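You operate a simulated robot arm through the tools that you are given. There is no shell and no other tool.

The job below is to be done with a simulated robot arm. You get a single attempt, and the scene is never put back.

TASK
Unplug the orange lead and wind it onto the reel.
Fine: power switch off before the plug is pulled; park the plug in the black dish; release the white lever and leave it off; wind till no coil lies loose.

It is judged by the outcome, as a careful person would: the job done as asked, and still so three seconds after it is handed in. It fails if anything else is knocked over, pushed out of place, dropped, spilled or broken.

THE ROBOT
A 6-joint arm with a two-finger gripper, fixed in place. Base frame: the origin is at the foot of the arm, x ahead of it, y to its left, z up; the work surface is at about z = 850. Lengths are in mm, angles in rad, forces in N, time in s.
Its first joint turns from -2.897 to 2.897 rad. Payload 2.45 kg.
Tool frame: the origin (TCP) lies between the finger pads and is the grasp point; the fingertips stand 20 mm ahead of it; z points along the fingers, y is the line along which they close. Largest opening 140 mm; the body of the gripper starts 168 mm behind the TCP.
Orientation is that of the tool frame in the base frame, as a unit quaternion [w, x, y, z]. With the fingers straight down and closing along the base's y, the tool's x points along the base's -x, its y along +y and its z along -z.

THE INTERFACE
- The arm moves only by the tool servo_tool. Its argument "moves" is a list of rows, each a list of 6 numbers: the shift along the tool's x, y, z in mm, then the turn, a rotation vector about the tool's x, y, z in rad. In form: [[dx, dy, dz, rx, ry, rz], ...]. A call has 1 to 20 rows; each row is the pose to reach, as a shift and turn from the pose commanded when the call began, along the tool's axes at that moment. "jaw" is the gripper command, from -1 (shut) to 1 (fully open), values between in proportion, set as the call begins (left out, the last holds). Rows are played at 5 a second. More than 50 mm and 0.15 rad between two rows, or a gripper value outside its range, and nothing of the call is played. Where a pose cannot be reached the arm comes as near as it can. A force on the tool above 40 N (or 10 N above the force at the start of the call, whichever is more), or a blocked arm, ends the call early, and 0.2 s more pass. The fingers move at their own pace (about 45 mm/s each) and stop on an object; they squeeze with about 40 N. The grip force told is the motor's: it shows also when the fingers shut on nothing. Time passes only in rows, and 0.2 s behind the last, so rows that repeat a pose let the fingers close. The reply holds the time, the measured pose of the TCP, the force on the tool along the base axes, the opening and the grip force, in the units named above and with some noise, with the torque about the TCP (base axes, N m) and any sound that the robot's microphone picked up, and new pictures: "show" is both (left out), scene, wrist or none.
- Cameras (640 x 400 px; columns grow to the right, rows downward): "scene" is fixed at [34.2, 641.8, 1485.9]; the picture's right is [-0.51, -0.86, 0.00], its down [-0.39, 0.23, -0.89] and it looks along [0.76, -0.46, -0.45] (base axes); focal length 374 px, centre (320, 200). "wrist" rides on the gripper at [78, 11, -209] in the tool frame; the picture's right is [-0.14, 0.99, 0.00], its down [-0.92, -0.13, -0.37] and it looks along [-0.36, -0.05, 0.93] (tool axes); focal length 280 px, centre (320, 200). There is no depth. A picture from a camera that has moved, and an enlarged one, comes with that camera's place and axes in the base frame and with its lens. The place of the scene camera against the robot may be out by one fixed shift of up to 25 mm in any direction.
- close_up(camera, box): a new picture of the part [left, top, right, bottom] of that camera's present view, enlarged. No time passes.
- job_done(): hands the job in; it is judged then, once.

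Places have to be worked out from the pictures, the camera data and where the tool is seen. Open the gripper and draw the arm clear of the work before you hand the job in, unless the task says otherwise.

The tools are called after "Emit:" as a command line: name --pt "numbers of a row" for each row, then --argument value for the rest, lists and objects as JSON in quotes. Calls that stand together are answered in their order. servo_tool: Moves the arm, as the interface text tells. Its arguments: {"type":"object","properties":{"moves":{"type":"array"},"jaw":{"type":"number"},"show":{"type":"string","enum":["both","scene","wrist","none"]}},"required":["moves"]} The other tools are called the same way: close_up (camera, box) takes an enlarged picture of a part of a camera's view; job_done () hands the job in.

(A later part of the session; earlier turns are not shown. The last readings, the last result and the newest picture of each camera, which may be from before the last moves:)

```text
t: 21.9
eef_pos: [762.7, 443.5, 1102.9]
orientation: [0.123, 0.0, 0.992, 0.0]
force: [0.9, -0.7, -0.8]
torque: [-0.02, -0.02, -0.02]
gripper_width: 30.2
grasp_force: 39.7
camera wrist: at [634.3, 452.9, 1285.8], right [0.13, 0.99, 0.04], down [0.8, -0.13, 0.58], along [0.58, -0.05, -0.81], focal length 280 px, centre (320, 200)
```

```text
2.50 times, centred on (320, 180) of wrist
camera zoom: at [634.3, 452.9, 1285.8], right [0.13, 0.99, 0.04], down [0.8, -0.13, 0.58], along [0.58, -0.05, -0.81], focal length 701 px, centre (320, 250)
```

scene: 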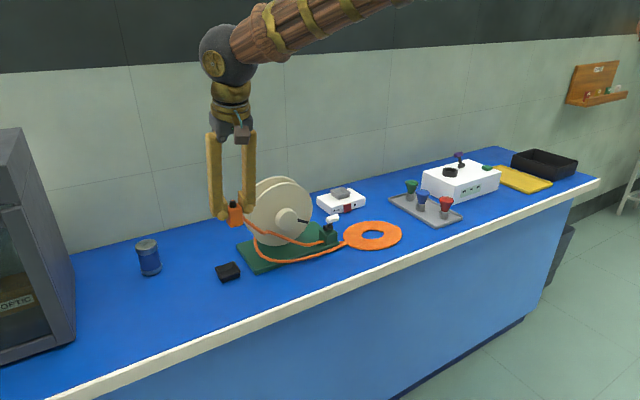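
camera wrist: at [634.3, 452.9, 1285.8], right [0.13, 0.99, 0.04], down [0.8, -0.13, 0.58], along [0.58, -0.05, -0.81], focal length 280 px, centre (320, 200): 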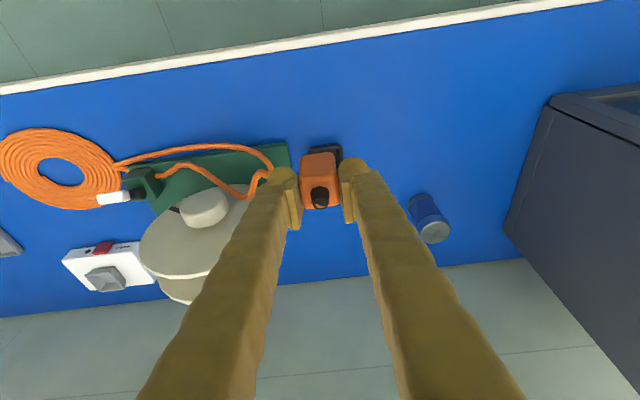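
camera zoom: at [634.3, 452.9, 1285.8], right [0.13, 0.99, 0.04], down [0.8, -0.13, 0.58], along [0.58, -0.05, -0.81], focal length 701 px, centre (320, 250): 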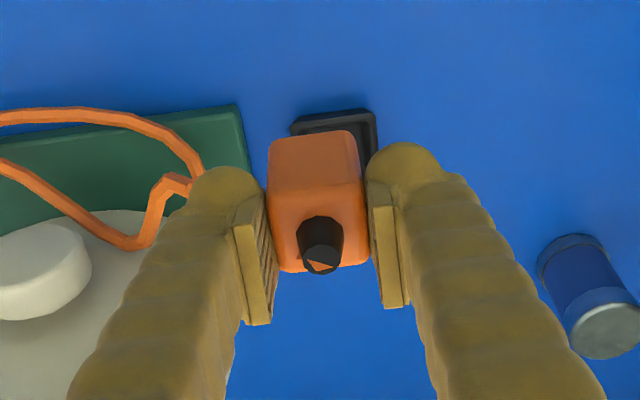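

The dish rim shows at about x 828–885, y 421–478, giving a centre near (857,449). I'll move over it to TCP z≈950, keeping the plug vertical, and check alignment.

Emit:
servo_tool --pt "-11 1 34 0 0 0" --pt "-22 2 69 0 0 0" --pt "-32 3 103 0 0 0" --pt "-43 4 138 0 0 0" --pt "-53.6 5.5 171.6 0 0 0"

Emit:
close_up --camera "wrist" --box '[240, 120, 400, 240]'

Emit:
close_up --camera "scene" --box '[190, 220, 270, 290]'

```text
t: 23.1
eef_pos: [856.5, 450.7, 944.3]
orientation: [0.123, 0.0, 0.992, 0.001]
force: [-1.2, 0.8, -0.7]
torque: [0.01, -0.03, -0.02]
gripper_width: 30.4
grasp_force: 40.1
camera wrist: at [728.6, 459.9, 1127.4], right [0.13, 0.99, 0.04], down [0.8, -0.13, 0.58], along [0.58, -0.05, -0.81], focal length 280 px, centre (320, 200)
```

scene: 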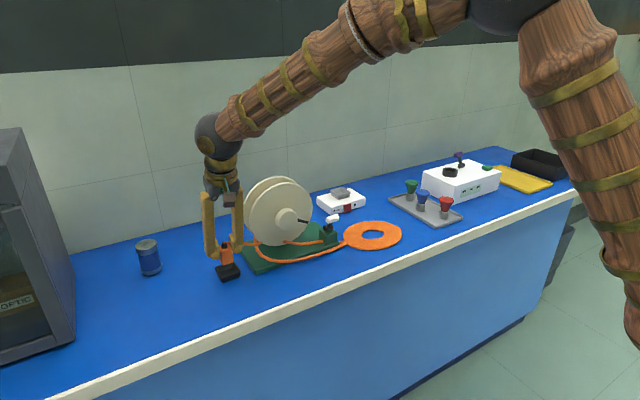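
wrist: 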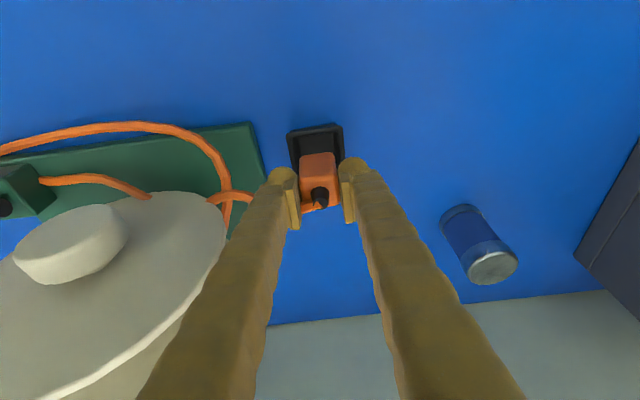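

```text
3.33 times, centred on (320, 180) of wrist
camera zoom: at [728.6, 459.9, 1127.4], right [0.13, 0.99, 0.04], down [0.8, -0.13, 0.58], along [0.58, -0.05, -0.81], focal length 935 px, centre (320, 267)
```

zoom: 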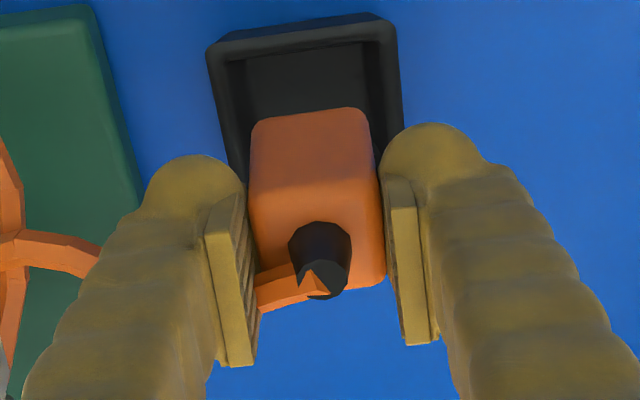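

```text
5.71 times, centred on (230, 255) of scene
camera zoom: at [34.2, 641.8, 1485.9], right [-0.51, -0.86, 0.0], down [-0.39, 0.23, -0.89], along [0.76, -0.46, -0.45], focal length 2136 px, centre (834, -114)
```

zoom: 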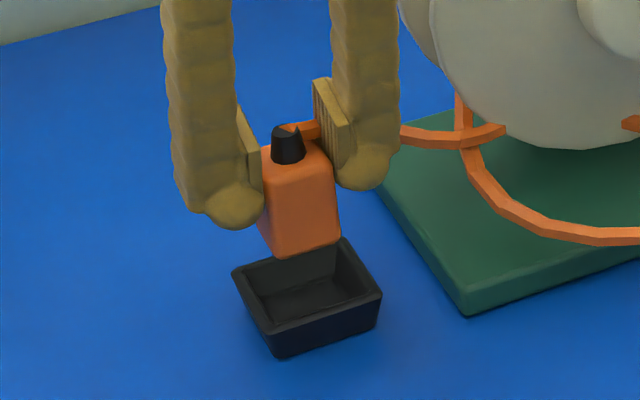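

The dish is centred at about (857,450), right under the plug. I'll lower by steps, watching for contact.

Emit:
servo_tool --pt "2.5 -0.7 9.7 0 0 0" --pt "4.9 -0.7 19.4 0 0 0" --pt "6.9 -0.7 27.1 0 0 0" --pt "8.4 -0.7 33 0 0 0"

Emit:
close_up --camera "wrist" --box '[240, 120, 400, 240]'

Emit:
close_up --camera "scene" --box '[190, 220, 270, 290]'

```text
t: 24.1
eef_pos: [853.3, 450.5, 912.2]
orientation: [0.123, 0.0, 0.992, 0.0]
force: [-0.2, -0.7, 0.4]
torque: [-0.02, -0.02, 0.03]
gripper_width: 30.5
grasp_force: 39.8
camera wrist: at [726.7, 459.8, 1095.3], right [0.13, 0.99, 0.03], down [0.8, -0.13, 0.58], along [0.58, -0.05, -0.81], focal length 280 px, centre (320, 200)
```

scene: 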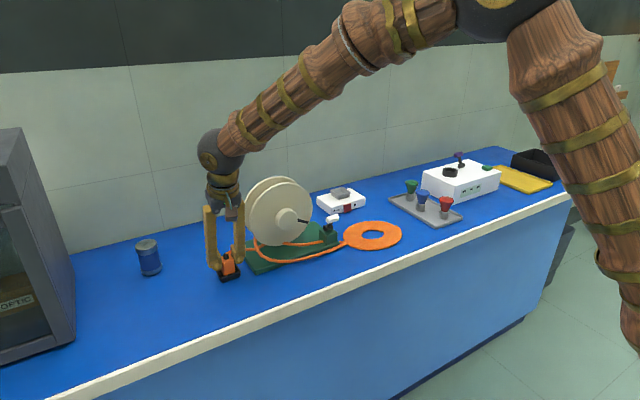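
wrist: 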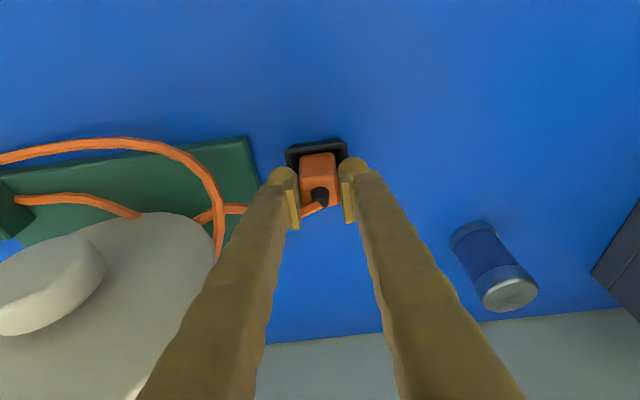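

```text
3.33 times, centred on (320, 180) of wrist
camera zoom: at [726.7, 459.8, 1095.3], right [0.13, 0.99, 0.03], down [0.8, -0.13, 0.58], along [0.58, -0.05, -0.81], focal length 935 px, centre (320, 267)
```

zoom: 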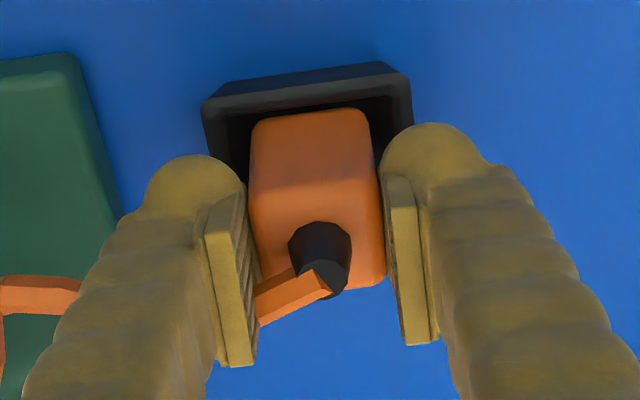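

```text
5.71 times, centred on (230, 255) of scene
camera zoom: at [34.2, 641.8, 1485.9], right [-0.51, -0.86, 0.0], down [-0.39, 0.23, -0.89], along [0.76, -0.46, -0.45], focal length 2136 px, centre (834, -114)
```

zoom: 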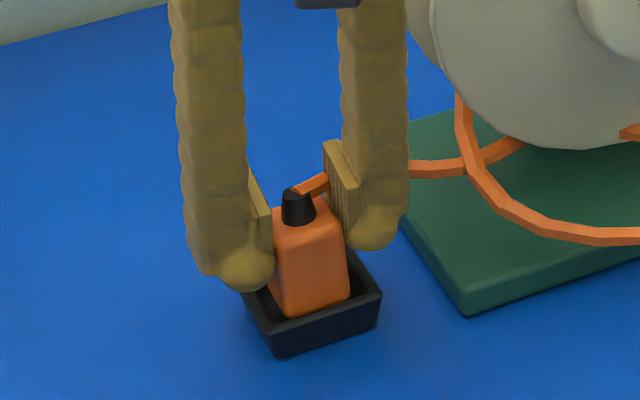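

The plug is inside the dish walls and just above the floor. I'll lower a few millimetres more until I feel light contact.

Emit:
servo_tool --pt "-1.4 0 2.4 0 0 0" --pt "-0.9 0 4.3 0 0 0" --show "none"

Emit:
servo_tool --pt "0.5 0 1.9 0 0 0" --show "none"

Emit:
close_up --camera "scene" --box '[190, 220, 270, 290]'

```text
t: 24.7
eef_pos: [855.4, 449.8, 910.3]
orientation: [0.122, 0.0, 0.992, 0.001]
force: [-0.8, 0.3, -0.4]
torque: [0.0, -0.01, 0.03]
gripper_width: 30.3
grasp_force: 39.5
```

```text
t: 25.1
eef_pos: [855.5, 449.7, 907.2]
orientation: [0.123, 0.0, 0.992, 0.001]
force: [-0.2, -0.3, -0.4]
torque: [0.06, 0.01, 0.0]
gripper_width: 30.3
grasp_force: 40.4
```

```text
5.71 times, centred on (230, 255) of scene
camera zoom: at [34.2, 641.8, 1485.9], right [-0.51, -0.86, 0.0], down [-0.39, 0.23, -0.89], along [0.76, -0.46, -0.45], focal length 2136 px, centre (834, -114)
```

zoom: 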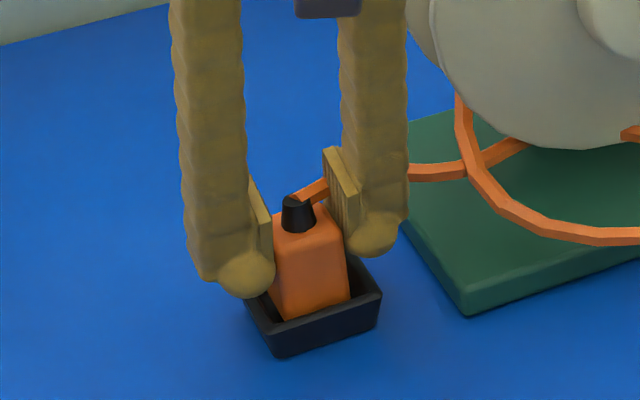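

There is still no contact force at z≈907, so I'll continue lowering slowly.

Emit:
servo_tool --pt "0.5 0 1.9 0 0 0" --pt "1 0 3.9 0 0 0" --show "none"

Emit:
servo_tool --pt "0.5 0 1.9 0 0 0" --show "wrist"

Emit:
close_up --camera "scene" --box '[190, 220, 270, 290]'

```text
t: 25.7
eef_pos: [855.5, 450.8, 904.0]
orientation: [0.122, -0.001, 0.992, 0.002]
force: [-0.7, -0.9, -0.6]
torque: [0.0, 0.0, 0.03]
gripper_width: 30.4
grasp_force: 39.6
```

```text
t: 26.1
eef_pos: [856.1, 450.3, 902.6]
orientation: [0.123, 0.001, 0.992, 0.001]
force: [-3.3, -2.3, 14.6]
torque: [-0.14, 0.2, -0.01]
gripper_width: 30.5
grasp_force: 39.8
camera wrist: at [728.6, 460.2, 1085.8], right [0.13, 0.99, 0.04], down [0.8, -0.13, 0.58], along [0.58, -0.05, -0.81], focal length 280 px, centre (320, 200)
```

wrist: 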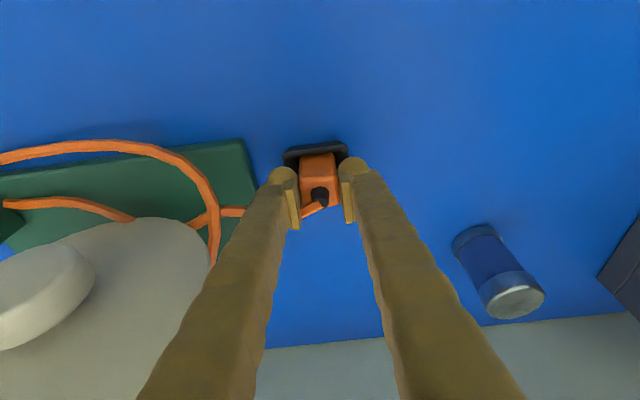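

```text
5.71 times, centred on (230, 255) of scene
camera zoom: at [34.2, 641.8, 1485.9], right [-0.51, -0.86, 0.0], down [-0.39, 0.23, -0.89], along [0.76, -0.46, -0.45], focal length 2136 px, centre (834, -114)
```

zoom: 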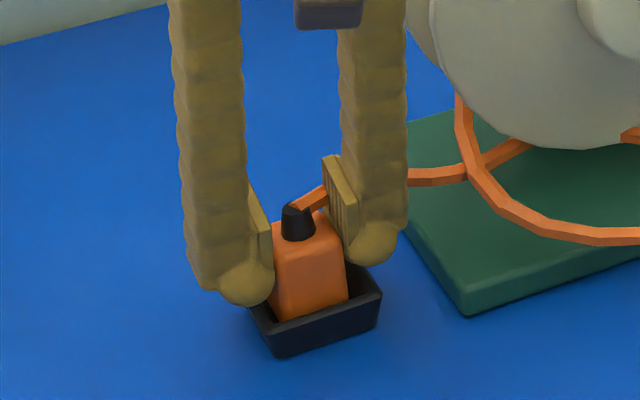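

A 15 N upward force shows the plug has landed on the dish floor. I'll ease up 1 mm, open to about 60 mm, and rise clear.

Emit:
servo_tool --pt "-0.25 0 -1 0 0 0" --show "none"

Emit:
servo_tool --jaw -0.15 --pt "0 0 0 0 0 0" --pt "0 0 0 0 0 0" --pt "0 0 0 0 0 0" --pt "0 0 0 0 0 0" --pt "-2.5 0 -9.7 0 0 0" --pt "-7.5 0 -29 0 0 0" --pt "-17 0 -68 0 0 0" --pt "-15 0 -108 0 0 0" --pt "0 0 -150 0 0 0"

Emit:
close_up --camera "scene" --box '[190, 220, 270, 290]'

Emit:
close_up --camera "wrist" --box '[240, 100, 400, 220]'

```text
t: 26.5
eef_pos: [853.9, 449.7, 903.2]
orientation: [0.123, 0.0, 0.992, 0.001]
force: [1.9, -0.1, 4.8]
torque: [0.06, -0.1, 0.0]
gripper_width: 30.2
grasp_force: 40.2
```

```text
t: 28.5
eef_pos: [818.6, 451.1, 1047.1]
orientation: [0.123, 0.0, 0.992, 0.0]
force: [-0.4, -0.8, -1.1]
torque: [-0.05, 0.04, -0.01]
gripper_width: 59.6
grasp_force: 0.1
camera wrist: at [691.6, 461.8, 1229.9], right [0.13, 0.99, 0.03], down [0.8, -0.13, 0.58], along [0.58, -0.05, -0.81], focal length 280 px, centre (320, 200)
```

scene: 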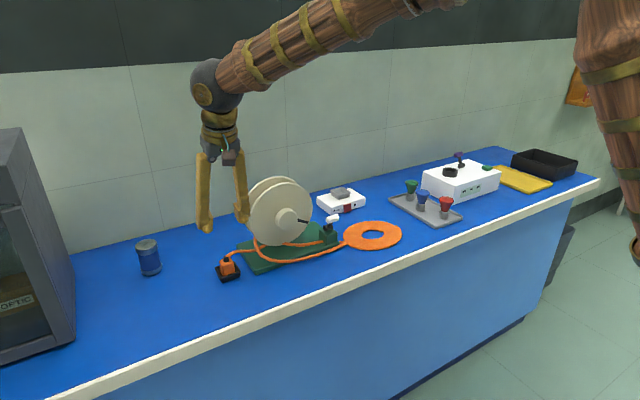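
wrist: 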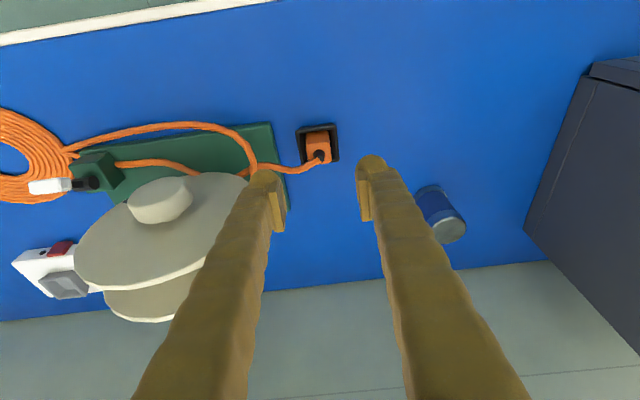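

```text
5.71 times, centred on (230, 255) of scene
camera zoom: at [34.2, 641.8, 1485.9], right [-0.51, -0.86, 0.0], down [-0.39, 0.23, -0.89], along [0.76, -0.46, -0.45], focal length 2136 px, centre (834, -114)
```

zoom: 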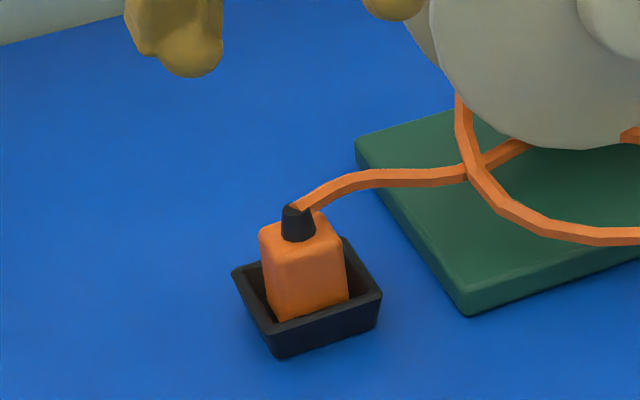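

```text
3.33 times, centred on (320, 160) of wrist
camera zoom: at [691.6, 461.8, 1229.9], right [0.13, 0.99, 0.03], down [0.8, -0.13, 0.58], along [0.58, -0.05, -0.81], focal length 935 px, centre (320, 333)
```

zoom: 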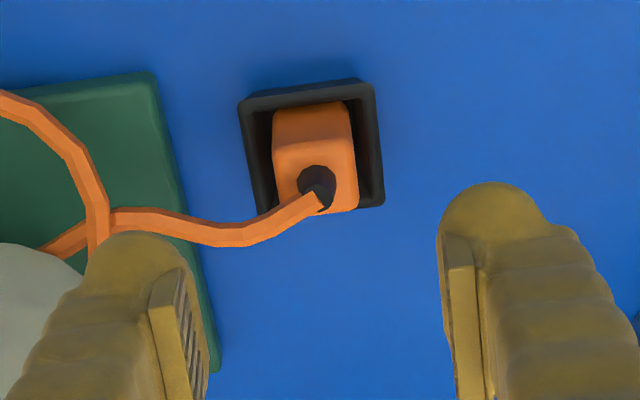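

The plug stands in the black dish. Next is the white lever: I'll back off in front of the reel and move to y≈145 for a closer view of it.

Emit:
servo_tool --pt "27 0 -25 0 0 0" --pt "54 0 -50 0 0 0" --pt "82 0 -76 0 0 0" --pt "82 -44 -76 0 0 0" --pt "82 -88 -76 0 0 0" --pt "82 -132 -76 0 0 0" --pt "82 -176 -76 0 0 0" --pt "82 -220 -76 0 0 0" --pt "82 -264 -76 0 0 0" --pt "82 -306 -76 0 0 0"

Emit:
close_up --camera "wrist" --box '[260, 100, 420, 220]'

Emit:
close_up --camera "scene" --box '[280, 190, 360, 250]'

```text
t: 30.7
eef_pos: [717.9, 144.9, 1104.4]
orientation: [0.122, -0.001, 0.993, 0.001]
force: [1.0, -0.6, -0.2]
torque: [0.01, -0.03, 0.02]
gripper_width: 59.8
grasp_force: 0.1
camera wrist: at [591.9, 155.4, 1287.2], right [0.13, 0.99, 0.03], down [0.8, -0.13, 0.58], along [0.58, -0.05, -0.81], focal length 280 px, centre (320, 200)
```

scene: 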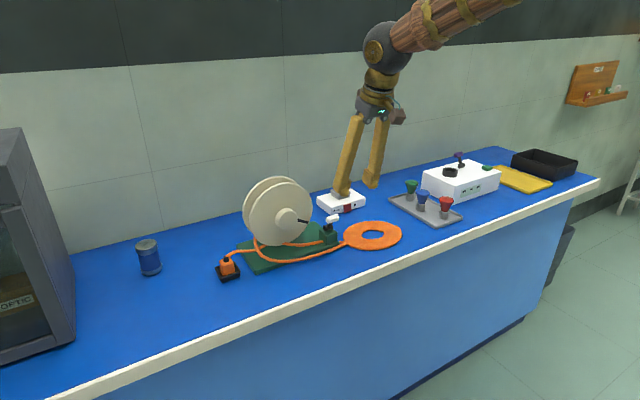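
wrist: 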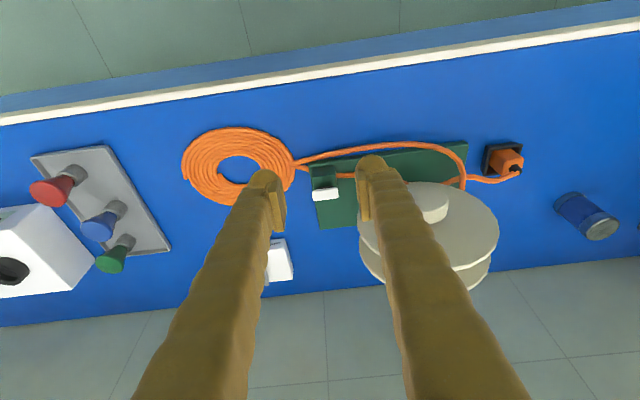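

```text
3.33 times, centred on (340, 160) of wrist
camera zoom: at [591.9, 155.4, 1287.2], right [0.13, 0.99, 0.03], down [0.8, -0.13, 0.58], along [0.58, -0.05, -0.81], focal length 935 px, centre (253, 333)
```

zoom: 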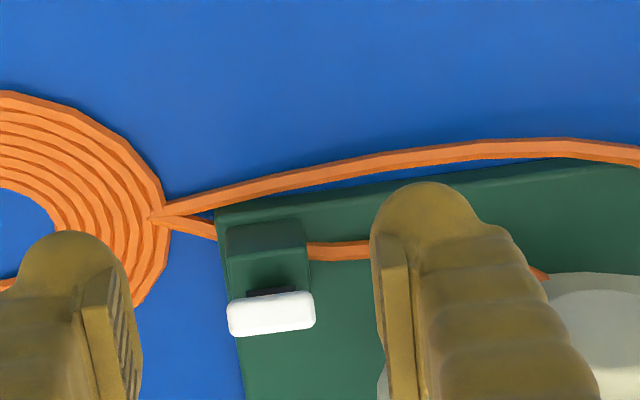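

```text
6.67 times, centred on (320, 220) of scene
camera zoom: at [34.2, 641.8, 1485.9], right [-0.51, -0.86, 0.0], down [-0.39, 0.23, -0.89], along [0.76, -0.46, -0.45], focal length 2492 px, centre (320, 67)
```

zoom: 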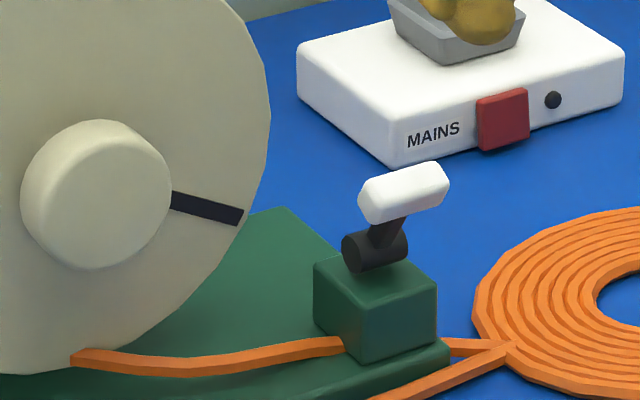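

The lever's bar is at about (822,145,951), leaning toward the robot over a pivot near (842,145,913), so it should swing away in +x. I'll close the fingers, set the tool vertical, and come down in front of the bar.

Emit:
servo_tool --jaw -1 --pt "0 0 0 0 0 0" --pt "0 0 0 0 0.06 0" --pt "0 0 0 0 0.12 0" --pt "0 0 0 0 0.18 0" --pt "0 0 0 0 0.245 0" --pt "-4 0 40 0 0.245 0" --pt "-7 0 80 0 0.245 0" --pt "-11 0 120 0 0.245 0" --pt "-14 0 153 0 0.245 0"

Emit:
close_up --camera "scene" --box '[280, 170, 380, 250]'

```text
t: 32.7
eef_pos: [773.1, 146.6, 952.4]
orientation: [0.0, 0.0, 1.0, 0.002]
force: [0.2, -0.2, 0.2]
torque: [0.0, -0.01, 0.0]
gripper_width: 0.0
grasp_force: 29.3
camera wrist: at [693.4, 155.7, 1161.3], right [0.14, 0.99, 0.0], down [0.92, -0.13, 0.37], along [0.37, -0.05, -0.93], focal length 280 px, centre (320, 200)
```

scene: 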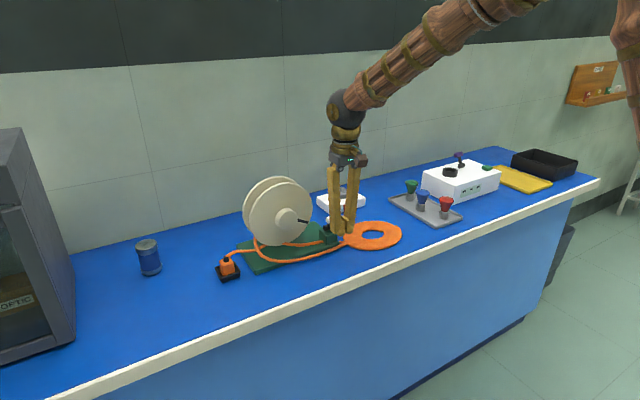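
wrist: 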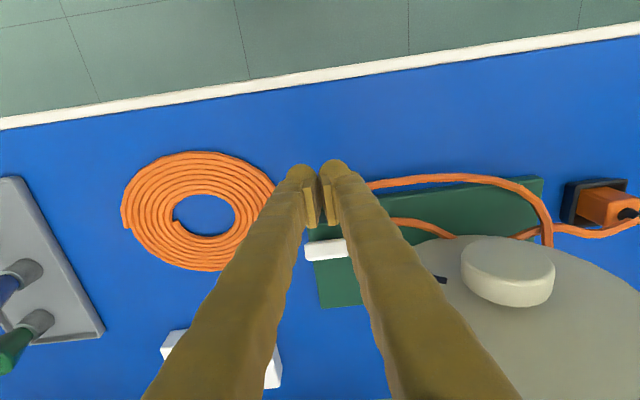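

```text
5.00 times, centred on (330, 210) of scene
camera zoom: at [34.2, 641.8, 1485.9], right [-0.51, -0.86, 0.0], down [-0.39, 0.23, -0.89], along [0.76, -0.46, -0.45], focal length 1869 px, centre (270, 150)
```

zoom: 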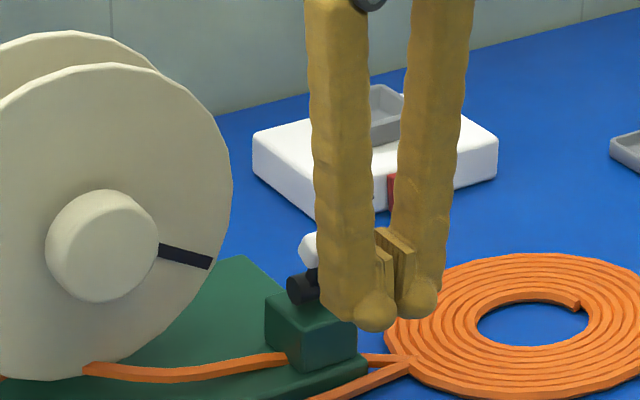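

The fingers are just in front of the bar. I'll push in +x in small steps, up 4 mm to clear the pivot.

Emit:
servo_tool --pt "-12 0 -4 0 0 0" --pt "-20 0 -4 0 0 0" --pt "-25 0 -4 0 0 0" --pt "-30 0 -4 0 0 0" --pt "-35 0 -4 0 0 0" --pt "-40 0 -4 0 0 0" --pt "-45 0 -5 0 0 0" --pt "-50 0 -5 0 0 0"

Emit:
close_up --camera "scene" --box '[280, 170, 380, 250]'

Emit:
close_up --camera "wrist" --box '[240, 140, 440, 290]'

```text
t: 34.5
eef_pos: [822.3, 144.9, 960.6]
orientation: [0.0, -0.001, 1.0, 0.001]
force: [0.1, 0.1, 0.2]
torque: [0.02, 0.02, 0.02]
gripper_width: 0.0
grasp_force: 29.2
camera wrist: at [743.6, 154.6, 1170.2], right [0.14, 0.99, 0.0], down [0.92, -0.13, 0.37], along [0.37, -0.05, -0.93], focal length 280 px, centre (320, 200)
```

scene: 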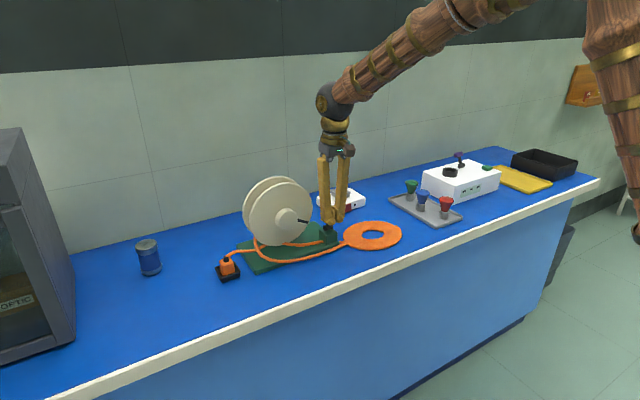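
wrist: 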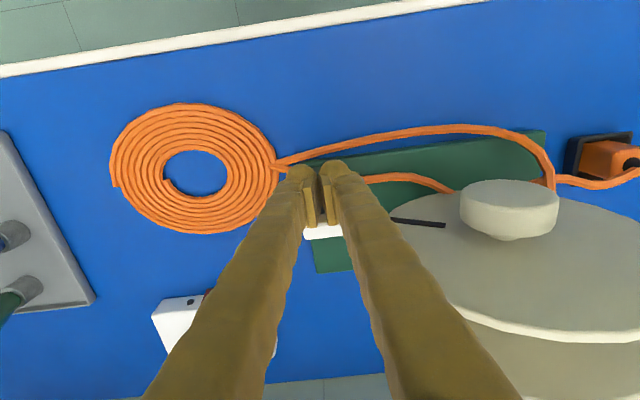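

```text
5.00 times, centred on (330, 210) of scene
camera zoom: at [34.2, 641.8, 1485.9], right [-0.51, -0.86, 0.0], down [-0.39, 0.23, -0.89], along [0.76, -0.46, -0.45], focal length 1869 px, centre (270, 150)
```

zoom: 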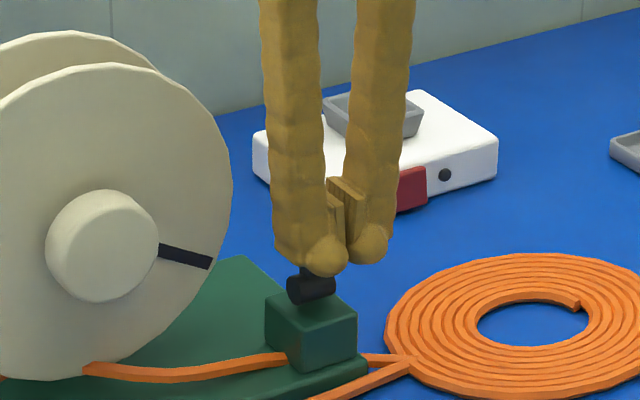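

```text
2.67 times, centred on (340, 215) of wrist
camera zoom: at [743.6, 154.6, 1170.2], right [0.14, 0.99, 0.0], down [0.92, -0.13, 0.37], along [0.37, -0.05, -0.93], focal length 748 px, centre (267, 160)
```

zoom: 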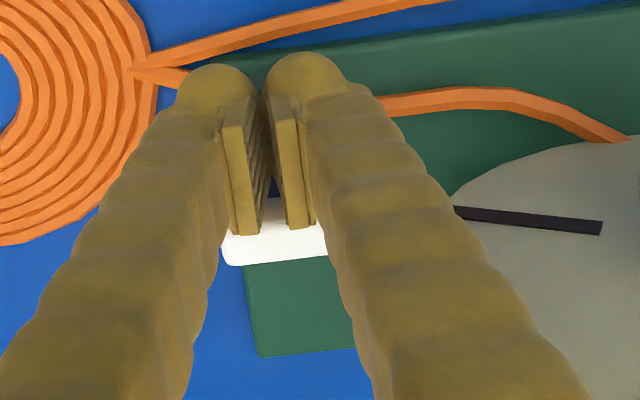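

The bar is moving ahead of the fingers with almost no resistance. I'll keep pushing it over centre until it stops.

Emit:
servo_tool --pt "-4 0 0 0 0 0" --pt "-8 0 0 0 0 0" --pt "-12 0 0 0 0 0" --pt "-16 0 0 0 0 0" --pt "-20 0 0 0 0 0"

Emit:
close_up --camera "scene" --box '[280, 170, 380, 250]'

Emit:
close_up --camera "wrist" --box '[240, 140, 440, 290]'

```text
t: 35.8
eef_pos: [838.2, 144.4, 961.7]
orientation: [-0.003, -0.001, 1.0, 0.001]
force: [-11.1, -0.5, 7.0]
torque: [-0.07, 0.01, 0.0]
gripper_width: 6.1
grasp_force: 29.3
stopped in row 5: the force on the tool passed its limit at 47 N (the readings are from after the stop); the commanded pose is now the measured one
camera wrist: at [760.5, 154.5, 1170.6], right [0.14, 0.99, 0.0], down [0.92, -0.13, 0.36], along [0.36, -0.05, -0.93], focal length 280 px, centre (320, 200)
```

scene: 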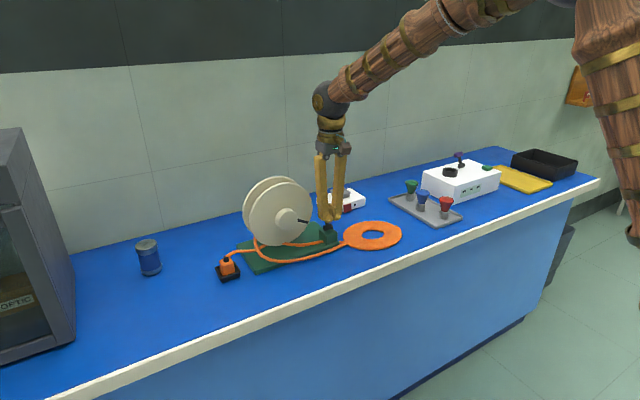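
wrist: 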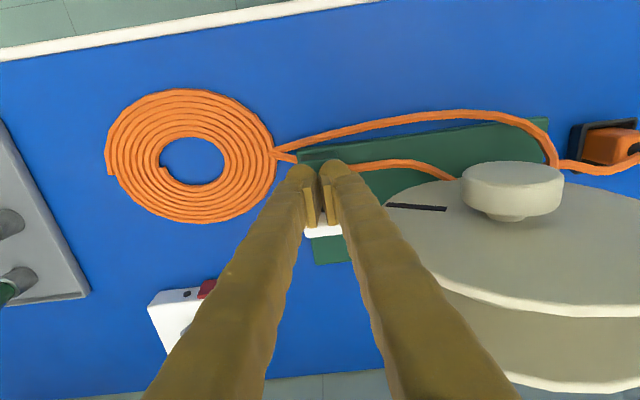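

```text
5.00 times, centred on (330, 210) of scene
camera zoom: at [34.2, 641.8, 1485.9], right [-0.51, -0.86, 0.0], down [-0.39, 0.23, -0.89], along [0.76, -0.46, -0.45], focal length 1869 px, centre (270, 150)
```

zoom: 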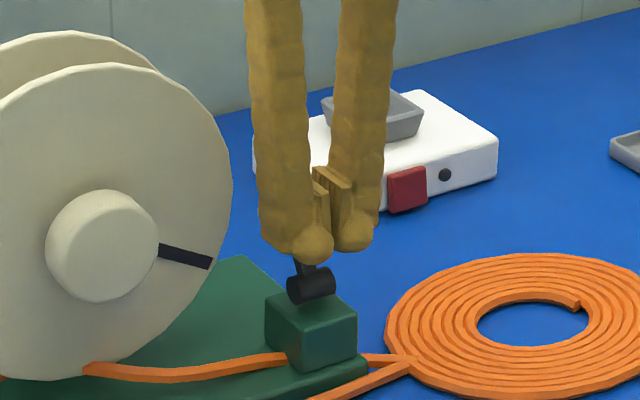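

```text
2.67 times, centred on (340, 215) of wrist
camera zoom: at [760.5, 154.5, 1170.6], right [0.14, 0.99, 0.0], down [0.92, -0.13, 0.36], along [0.36, -0.05, -0.93], focal length 748 px, centre (267, 160)
```

zoom: 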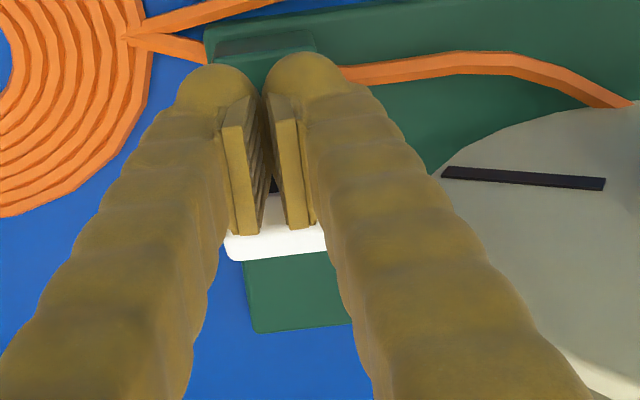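

The lever hit its end stop at the far side. I'll back the fingers off to see whether it stays there.

Emit:
servo_tool --pt "10 0 0 0 0 0" --pt "40 0 0 0 0 0" --pt "75 0 -30 0 0 0" --pt "100 0 -70 0 0 0" --show "scene"

Emit:
close_up --camera "scene" --box '[280, 190, 360, 250]'

```text
t: 36.8
eef_pos: [739.5, 143.0, 1032.8]
orientation: [-0.003, 0.001, 1.0, 0.0]
force: [-0.3, 0.2, -0.1]
torque: [-0.02, -0.02, -0.01]
gripper_width: 0.1
grasp_force: 29.4
```

scene: 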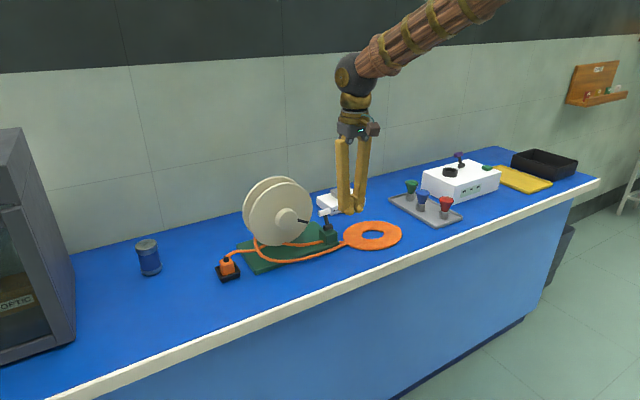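

```text
6.67 times, centred on (320, 220) of scene
camera zoom: at [34.2, 641.8, 1485.9], right [-0.51, -0.86, 0.0], down [-0.39, 0.23, -0.89], along [0.76, -0.46, -0.45], focal length 2492 px, centre (320, 67)
```

zoom: 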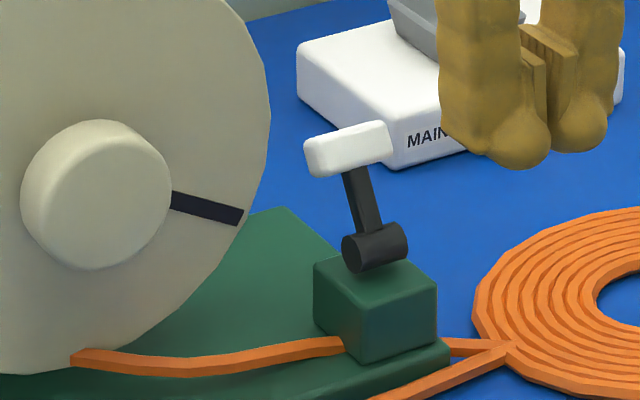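

The lever now leans the other way and stays there. Next I'll turn the tool horizontal, facing +x, in front of the reel knob at about (835,281,977) with the jaw opened to about 100 mm.

Emit:
servo_tool --jaw 0.4 --pt "4 12 3 0 -0.13 0" --pt "8 24 7 0 -0.26 0" --pt "12 36 10 0 -0.39 0" --pt "16 48 14 0 -0.52 0" --pt "20 60 18 0 -0.65 0" --pt "24 72 21 0 -0.78 0" --pt "28 84 25 0 -0.91 0" --pt "32 96 29 0 -1.04 0" --pt "36 108 32 0 -1.17 0" --pt "40 120 36 0 -1.3 0" --pt "40 130 40 0 -1.43 0" --pt "40 138 43 0 -1.565 0" --pt "40 138 43 0 -1.565 0"

```text
t: 39.5
eef_pos: [701.3, 290.5, 1013.3]
orientation: [0.699, -0.009, 0.715, -0.011]
force: [-0.3, 0.6, 0.8]
torque: [-0.01, 0.0, 0.02]
gripper_width: 98.3
grasp_force: 0.1
out of reach, approached as far as the arm can: row 11, 12, 13
camera wrist: at [491.0, 299.8, 938.9], right [0.01, 0.99, 0.11], down [-0.35, -0.1, 0.93], along [0.94, -0.04, 0.35], focal length 280 px, centre (320, 200)
```

scene: 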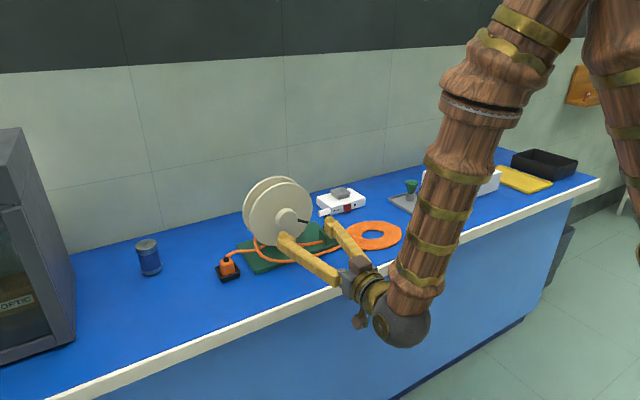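
wrist: 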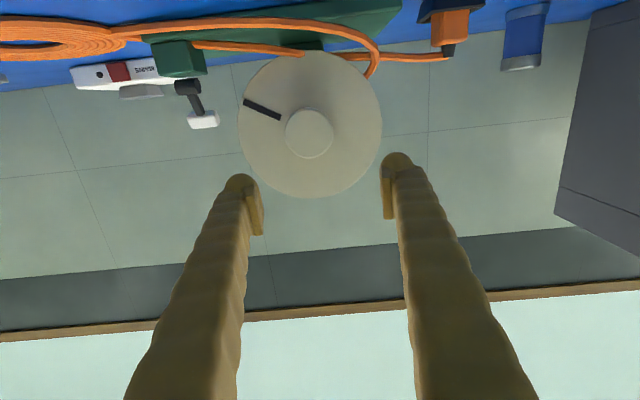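

The wrist view puts the knob centre at about (835,281,978). The last pose was slightly out of reach, so I'll move forward in front of the knob and check that the pose settles.

Emit:
servo_tool --pt "2 0 25 0 0 0" --pt "4 0 50 0 0 0" --pt "5 0 75 0 0 0" --pt "5 0 75 0 0 0"

```text
t: 40.5
eef_pos: [776.0, 290.3, 1007.8]
orientation: [0.702, -0.002, 0.712, -0.004]
force: [-0.7, 0.2, 0.0]
torque: [0.0, -0.01, -0.03]
gripper_width: 97.9
grasp_force: 0.1
out of reach, approached as far as the arm can: row 1, 2
camera wrist: at [566.1, 300.3, 931.3], right [0.01, 0.99, 0.13], down [-0.35, -0.12, 0.93], along [0.93, -0.05, 0.35], focal length 280 px, centre (320, 200)
```

scene: 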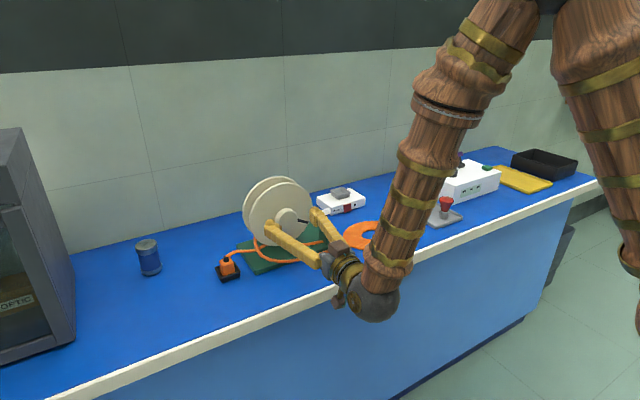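
wrist: 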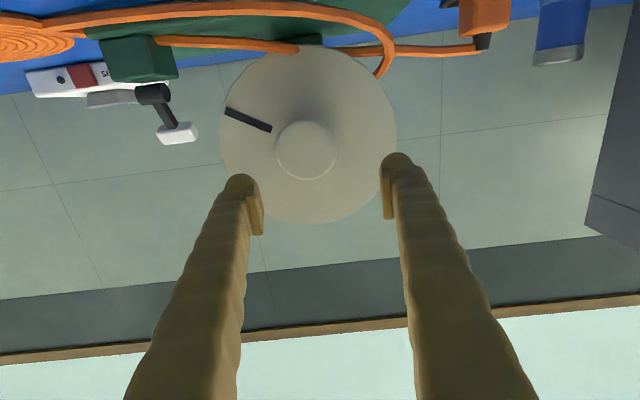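

The pose is settled at (776,290,1008), horizontal, with the knob at about (835,280,979). I'll centre on the axis, then roll the gripper back to gain winding stroke and see how far the wrist can roll.

Emit:
servo_tool --pt "10 -3 0 0 0 0" --pt "20 -7 0 0 0 0" --pt "29 -10 0 0 0 0" --pt "29 -10 0 0 0 0" --show "none"

Emit:
servo_tool --pt "0 0 0 0 0 -0.14" --pt "0 0 0 0 0 -0.28" --pt "0 0 0 0 0 -0.42" --pt "0 0 0 0 0 -0.56" --pt "0 0 0 0 0 -0.7" --pt "0 0 0 0 0 -0.84" --pt "0 0 0 0 0 -0.98" --pt "0 0 0 0 0 -1.12" --pt "0 0 0 0 0 -1.26" --pt "0 0 0 0 0 -1.4" --pt "0 0 0 0 0 -1.54"

```text
t: 41.5
eef_pos: [782.1, 288.1, 990.6]
orientation: [0.7, -0.005, 0.714, -0.011]
force: [0.2, -0.8, 0.2]
torque: [-0.05, 0.03, -0.01]
gripper_width: 98.0
grasp_force: 0.1
out of reach, approached as far as the arm can: row 1, 2, 3, 4
```

```text
t: 44.0
eef_pos: [783.7, 289.5, 992.0]
orientation: [0.504, -0.496, 0.509, -0.491]
force: [-0.5, 0.7, 0.0]
torque: [0.0, 0.01, 0.0]
gripper_width: 98.1
grasp_force: 0.0
camera wrist: at [574.9, 210.1, 980.6], right [-0.01, 0.17, -0.99], down [-0.37, 0.92, 0.16], along [0.93, 0.36, 0.05], focal length 280 px, centre (320, 200)
```

scene: 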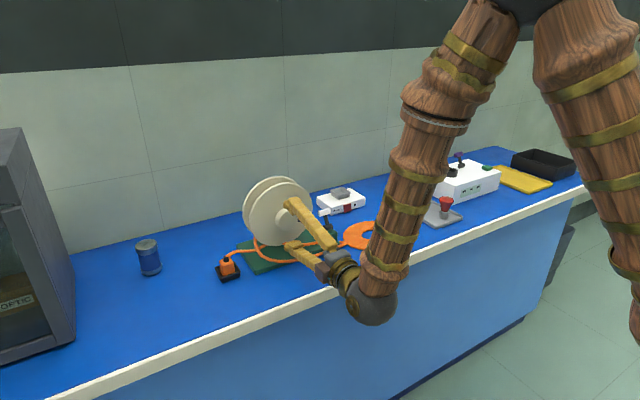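
wrist: 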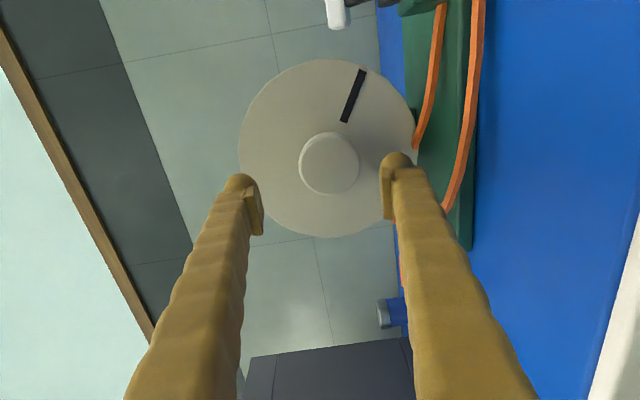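

The wrist rolls freely by −1.54 rad. The arm couldn't get lower than z≈991 at this x, so I'll move forward with the fingers straddling the knob (58 mm wide against a 98 mm opening) while drifting onto the axis.

Emit:
servo_tool --pt "3 2 10 0 0 0" --pt "6 6 20 0 0 0" --pt "9.5 11 30 0 0 0" --pt "9.5 11 34 0 0 0"

```text
t: 45.0
eef_pos: [817.1, 279.9, 980.5]
orientation: [0.505, -0.495, 0.511, -0.489]
force: [0.1, 0.1, 0.0]
torque: [0.02, -0.01, -0.02]
gripper_width: 97.9
grasp_force: 0.0
camera wrist: at [607.7, 201.3, 969.9], right [-0.01, 0.17, -0.99], down [-0.37, 0.92, 0.16], along [0.93, 0.36, 0.05], focal length 280 px, centre (320, 200)
```

scene: 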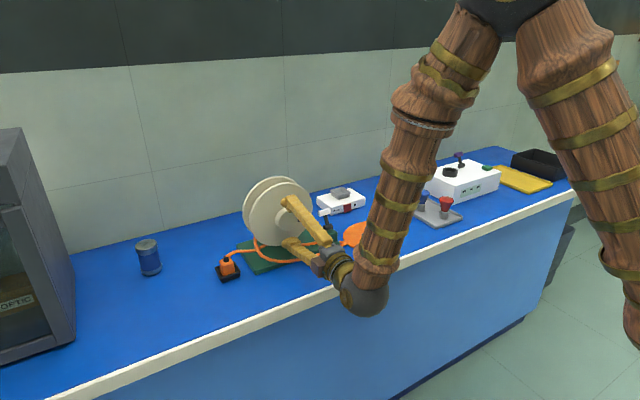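
wrist: 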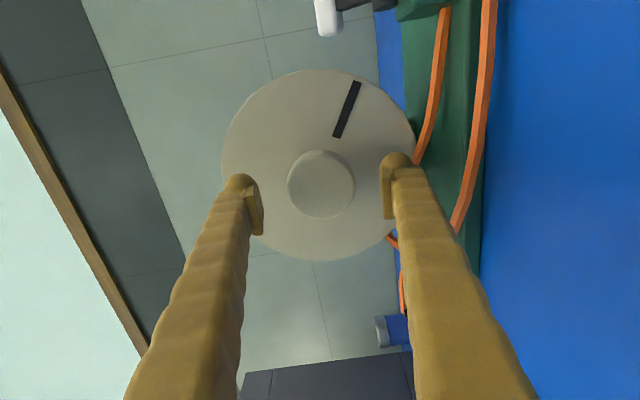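

The knob is centred between the fingers to within about 2 mm. I'll advance to TCP x≈840, which keeps the tips short of the flange at about 870, and then close on it.

Emit:
servo_tool --pt "1 0 8 0 0 0" --pt "2 0 16 0 0 0" --pt "2 0 23 0 0 0" --pt "2 0 23 0 0 0" --show "wrist"

Emit:
close_up --camera "scene" --box '[230, 160, 350, 260]'

```text
t: 46.0
eef_pos: [839.9, 278.2, 980.8]
orientation: [0.507, -0.494, 0.51, -0.489]
force: [0.6, -0.4, -0.2]
torque: [0.01, -0.02, 0.04]
gripper_width: 98.2
grasp_force: 0.0
camera wrist: at [630.9, 199.2, 969.3], right [-0.01, 0.17, -0.99], down [-0.37, 0.92, 0.16], along [0.93, 0.36, 0.05], focal length 280 px, centre (320, 200)
```

wrist: 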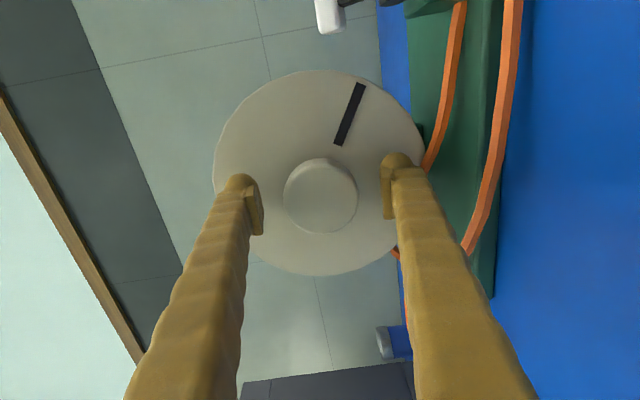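

```text
4.00 times, centred on (290, 210) of scene
camera zoom: at [34.2, 641.8, 1485.9], right [-0.51, -0.86, 0.0], down [-0.39, 0.23, -0.89], along [0.76, -0.46, -0.45], focal length 1495 px, centre (440, 160)
```

zoom: 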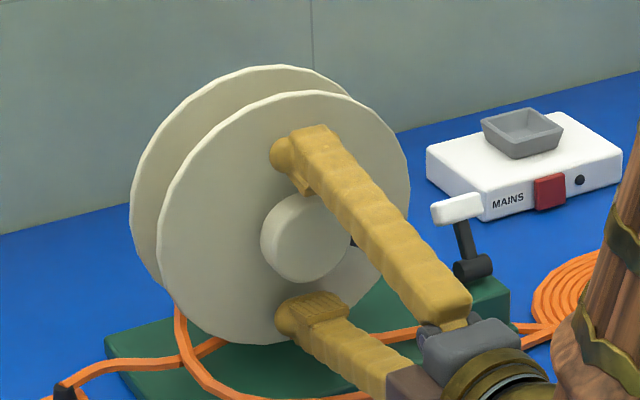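

The fingers straddle the knob with its face about 6 mm behind the TCP. Closing on it now.

Emit:
servo_tool --jaw -1 --pt "0 0 0 0 0 0" --pt "0 0 0 0 0 0" --pt "0 0 0 0 0 0" --pt "0 0 0 0 0 0" --pt "0 0 0 0 0 0" --show "wrist"

```text
t: 47.1
eef_pos: [840.2, 278.2, 980.3]
orientation: [0.505, -0.495, 0.511, -0.489]
force: [1.9, 0.3, -10.7]
torque: [0.06, -0.29, -0.04]
gripper_width: 59.1
grasp_force: 45.3
camera wrist: at [630.8, 199.3, 968.9], right [-0.01, 0.17, -0.99], down [-0.37, 0.92, 0.16], along [0.93, 0.36, 0.05], focal length 280 px, centre (320, 200)
```

wrist: 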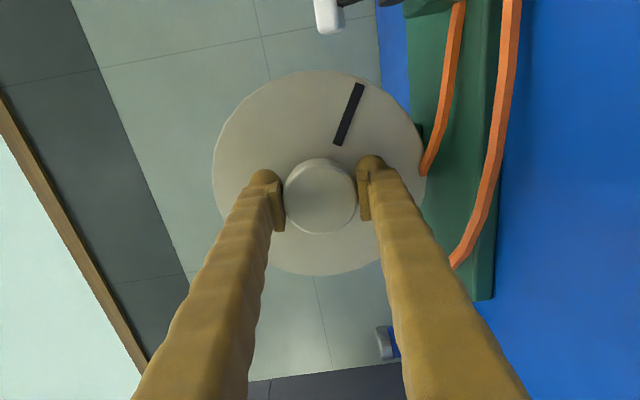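

Gripped at 59 mm, with a slight −z offset force. I'll drop 1 mm and turn +0.6 rad, which is clockwise seen from the robot, then check the coil and mark.

Emit:
servo_tool --pt "0 1 0 0 0 0" --pt "0 1 0 0 0 0.12" --pt "0 1 0 0 0 0.24" --pt "0 1 0 0 0 0.36" --pt "0 1 0 0 0 0.48" --pt "0 1 0 0 0 0.6"

Emit:
close_up --camera "scene" --box '[230, 160, 350, 260]'

```text
t: 48.5
eef_pos: [840.6, 277.9, 979.3]
orientation: [0.627, -0.323, 0.634, -0.317]
force: [-2.0, 26.3, -24.1]
torque: [-0.1, -0.23, -0.08]
gripper_width: 59.1
grasp_force: 45.4
camera wrist: at [630.2, 220.3, 926.2], right [-0.01, 0.7, -0.72], down [-0.36, 0.67, 0.65], along [0.93, 0.27, 0.24], focal length 280 px, centre (320, 200)
```

scene: 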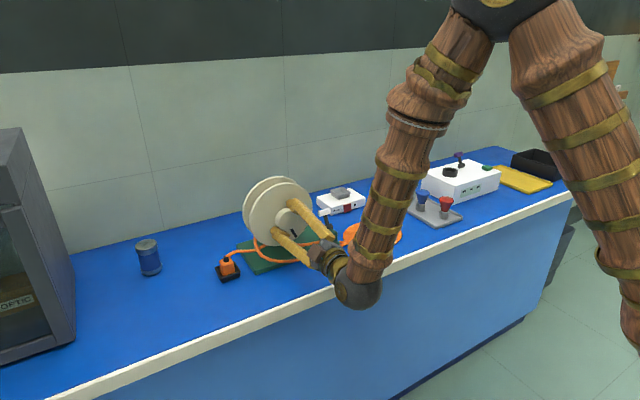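
wrist: 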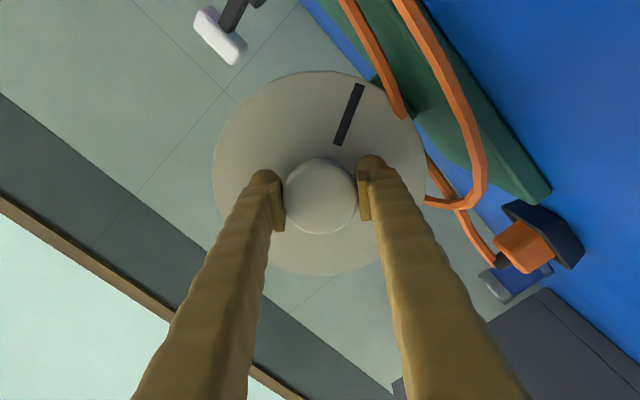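

```text
4.00 times, centred on (290, 210) of scene
camera zoom: at [34.2, 641.8, 1485.9], right [-0.51, -0.86, 0.0], down [-0.39, 0.23, -0.89], along [0.76, -0.46, -0.45], focal length 1495 px, centre (440, 160)
```

zoom: 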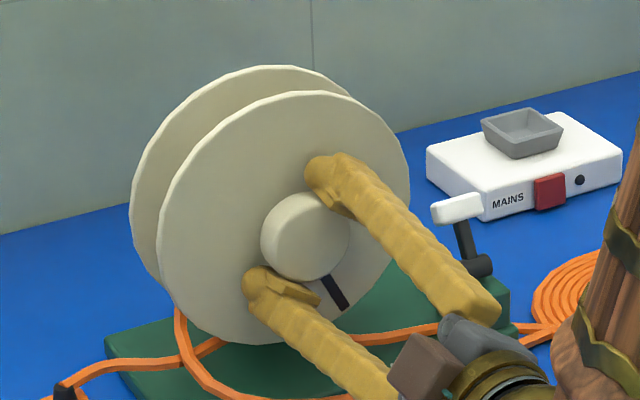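

The reel follows the gripper, so it is free to turn. The 34 N side force along the closing line means the axis is a few mm toward +y, so I'll shift +3 mm in y and read the force.

Emit:
servo_tool --pt "-1.2 0.9 0 0 0 0" --pt "-2.5 1.7 0 0 0 0" --show "none"

```text
t: 49.3
eef_pos: [839.8, 279.2, 977.8]
orientation: [0.626, -0.322, 0.635, -0.32]
force: [-0.6, 0.0, -0.3]
torque: [0.01, -0.16, -0.11]
gripper_width: 59.3
grasp_force: 44.8
stopped in row 2: the force on the tool passed its limit at 48 N (the readings are from after the stop); the commanded pose is now the measured one
```

The force has dropped to about zero at (840,279,978). I'll continue turning and read the force.

Emit:
servo_tool --pt "0 0 0 0 0 0.12" --pt "0 0 0 0 0 0.24" --pt "0 0 0 0 0 0.36" --pt "0 0 0 0 0 0.48" --pt "0 0 0 0 0 0.6" --show "none"

```text
t: 50.5
eef_pos: [840.5, 278.3, 977.3]
orientation: [0.692, -0.12, 0.702, -0.118]
force: [-5.2, 9.6, -16.2]
torque: [-0.08, 0.0, 0.15]
gripper_width: 59.0
grasp_force: 44.8
```

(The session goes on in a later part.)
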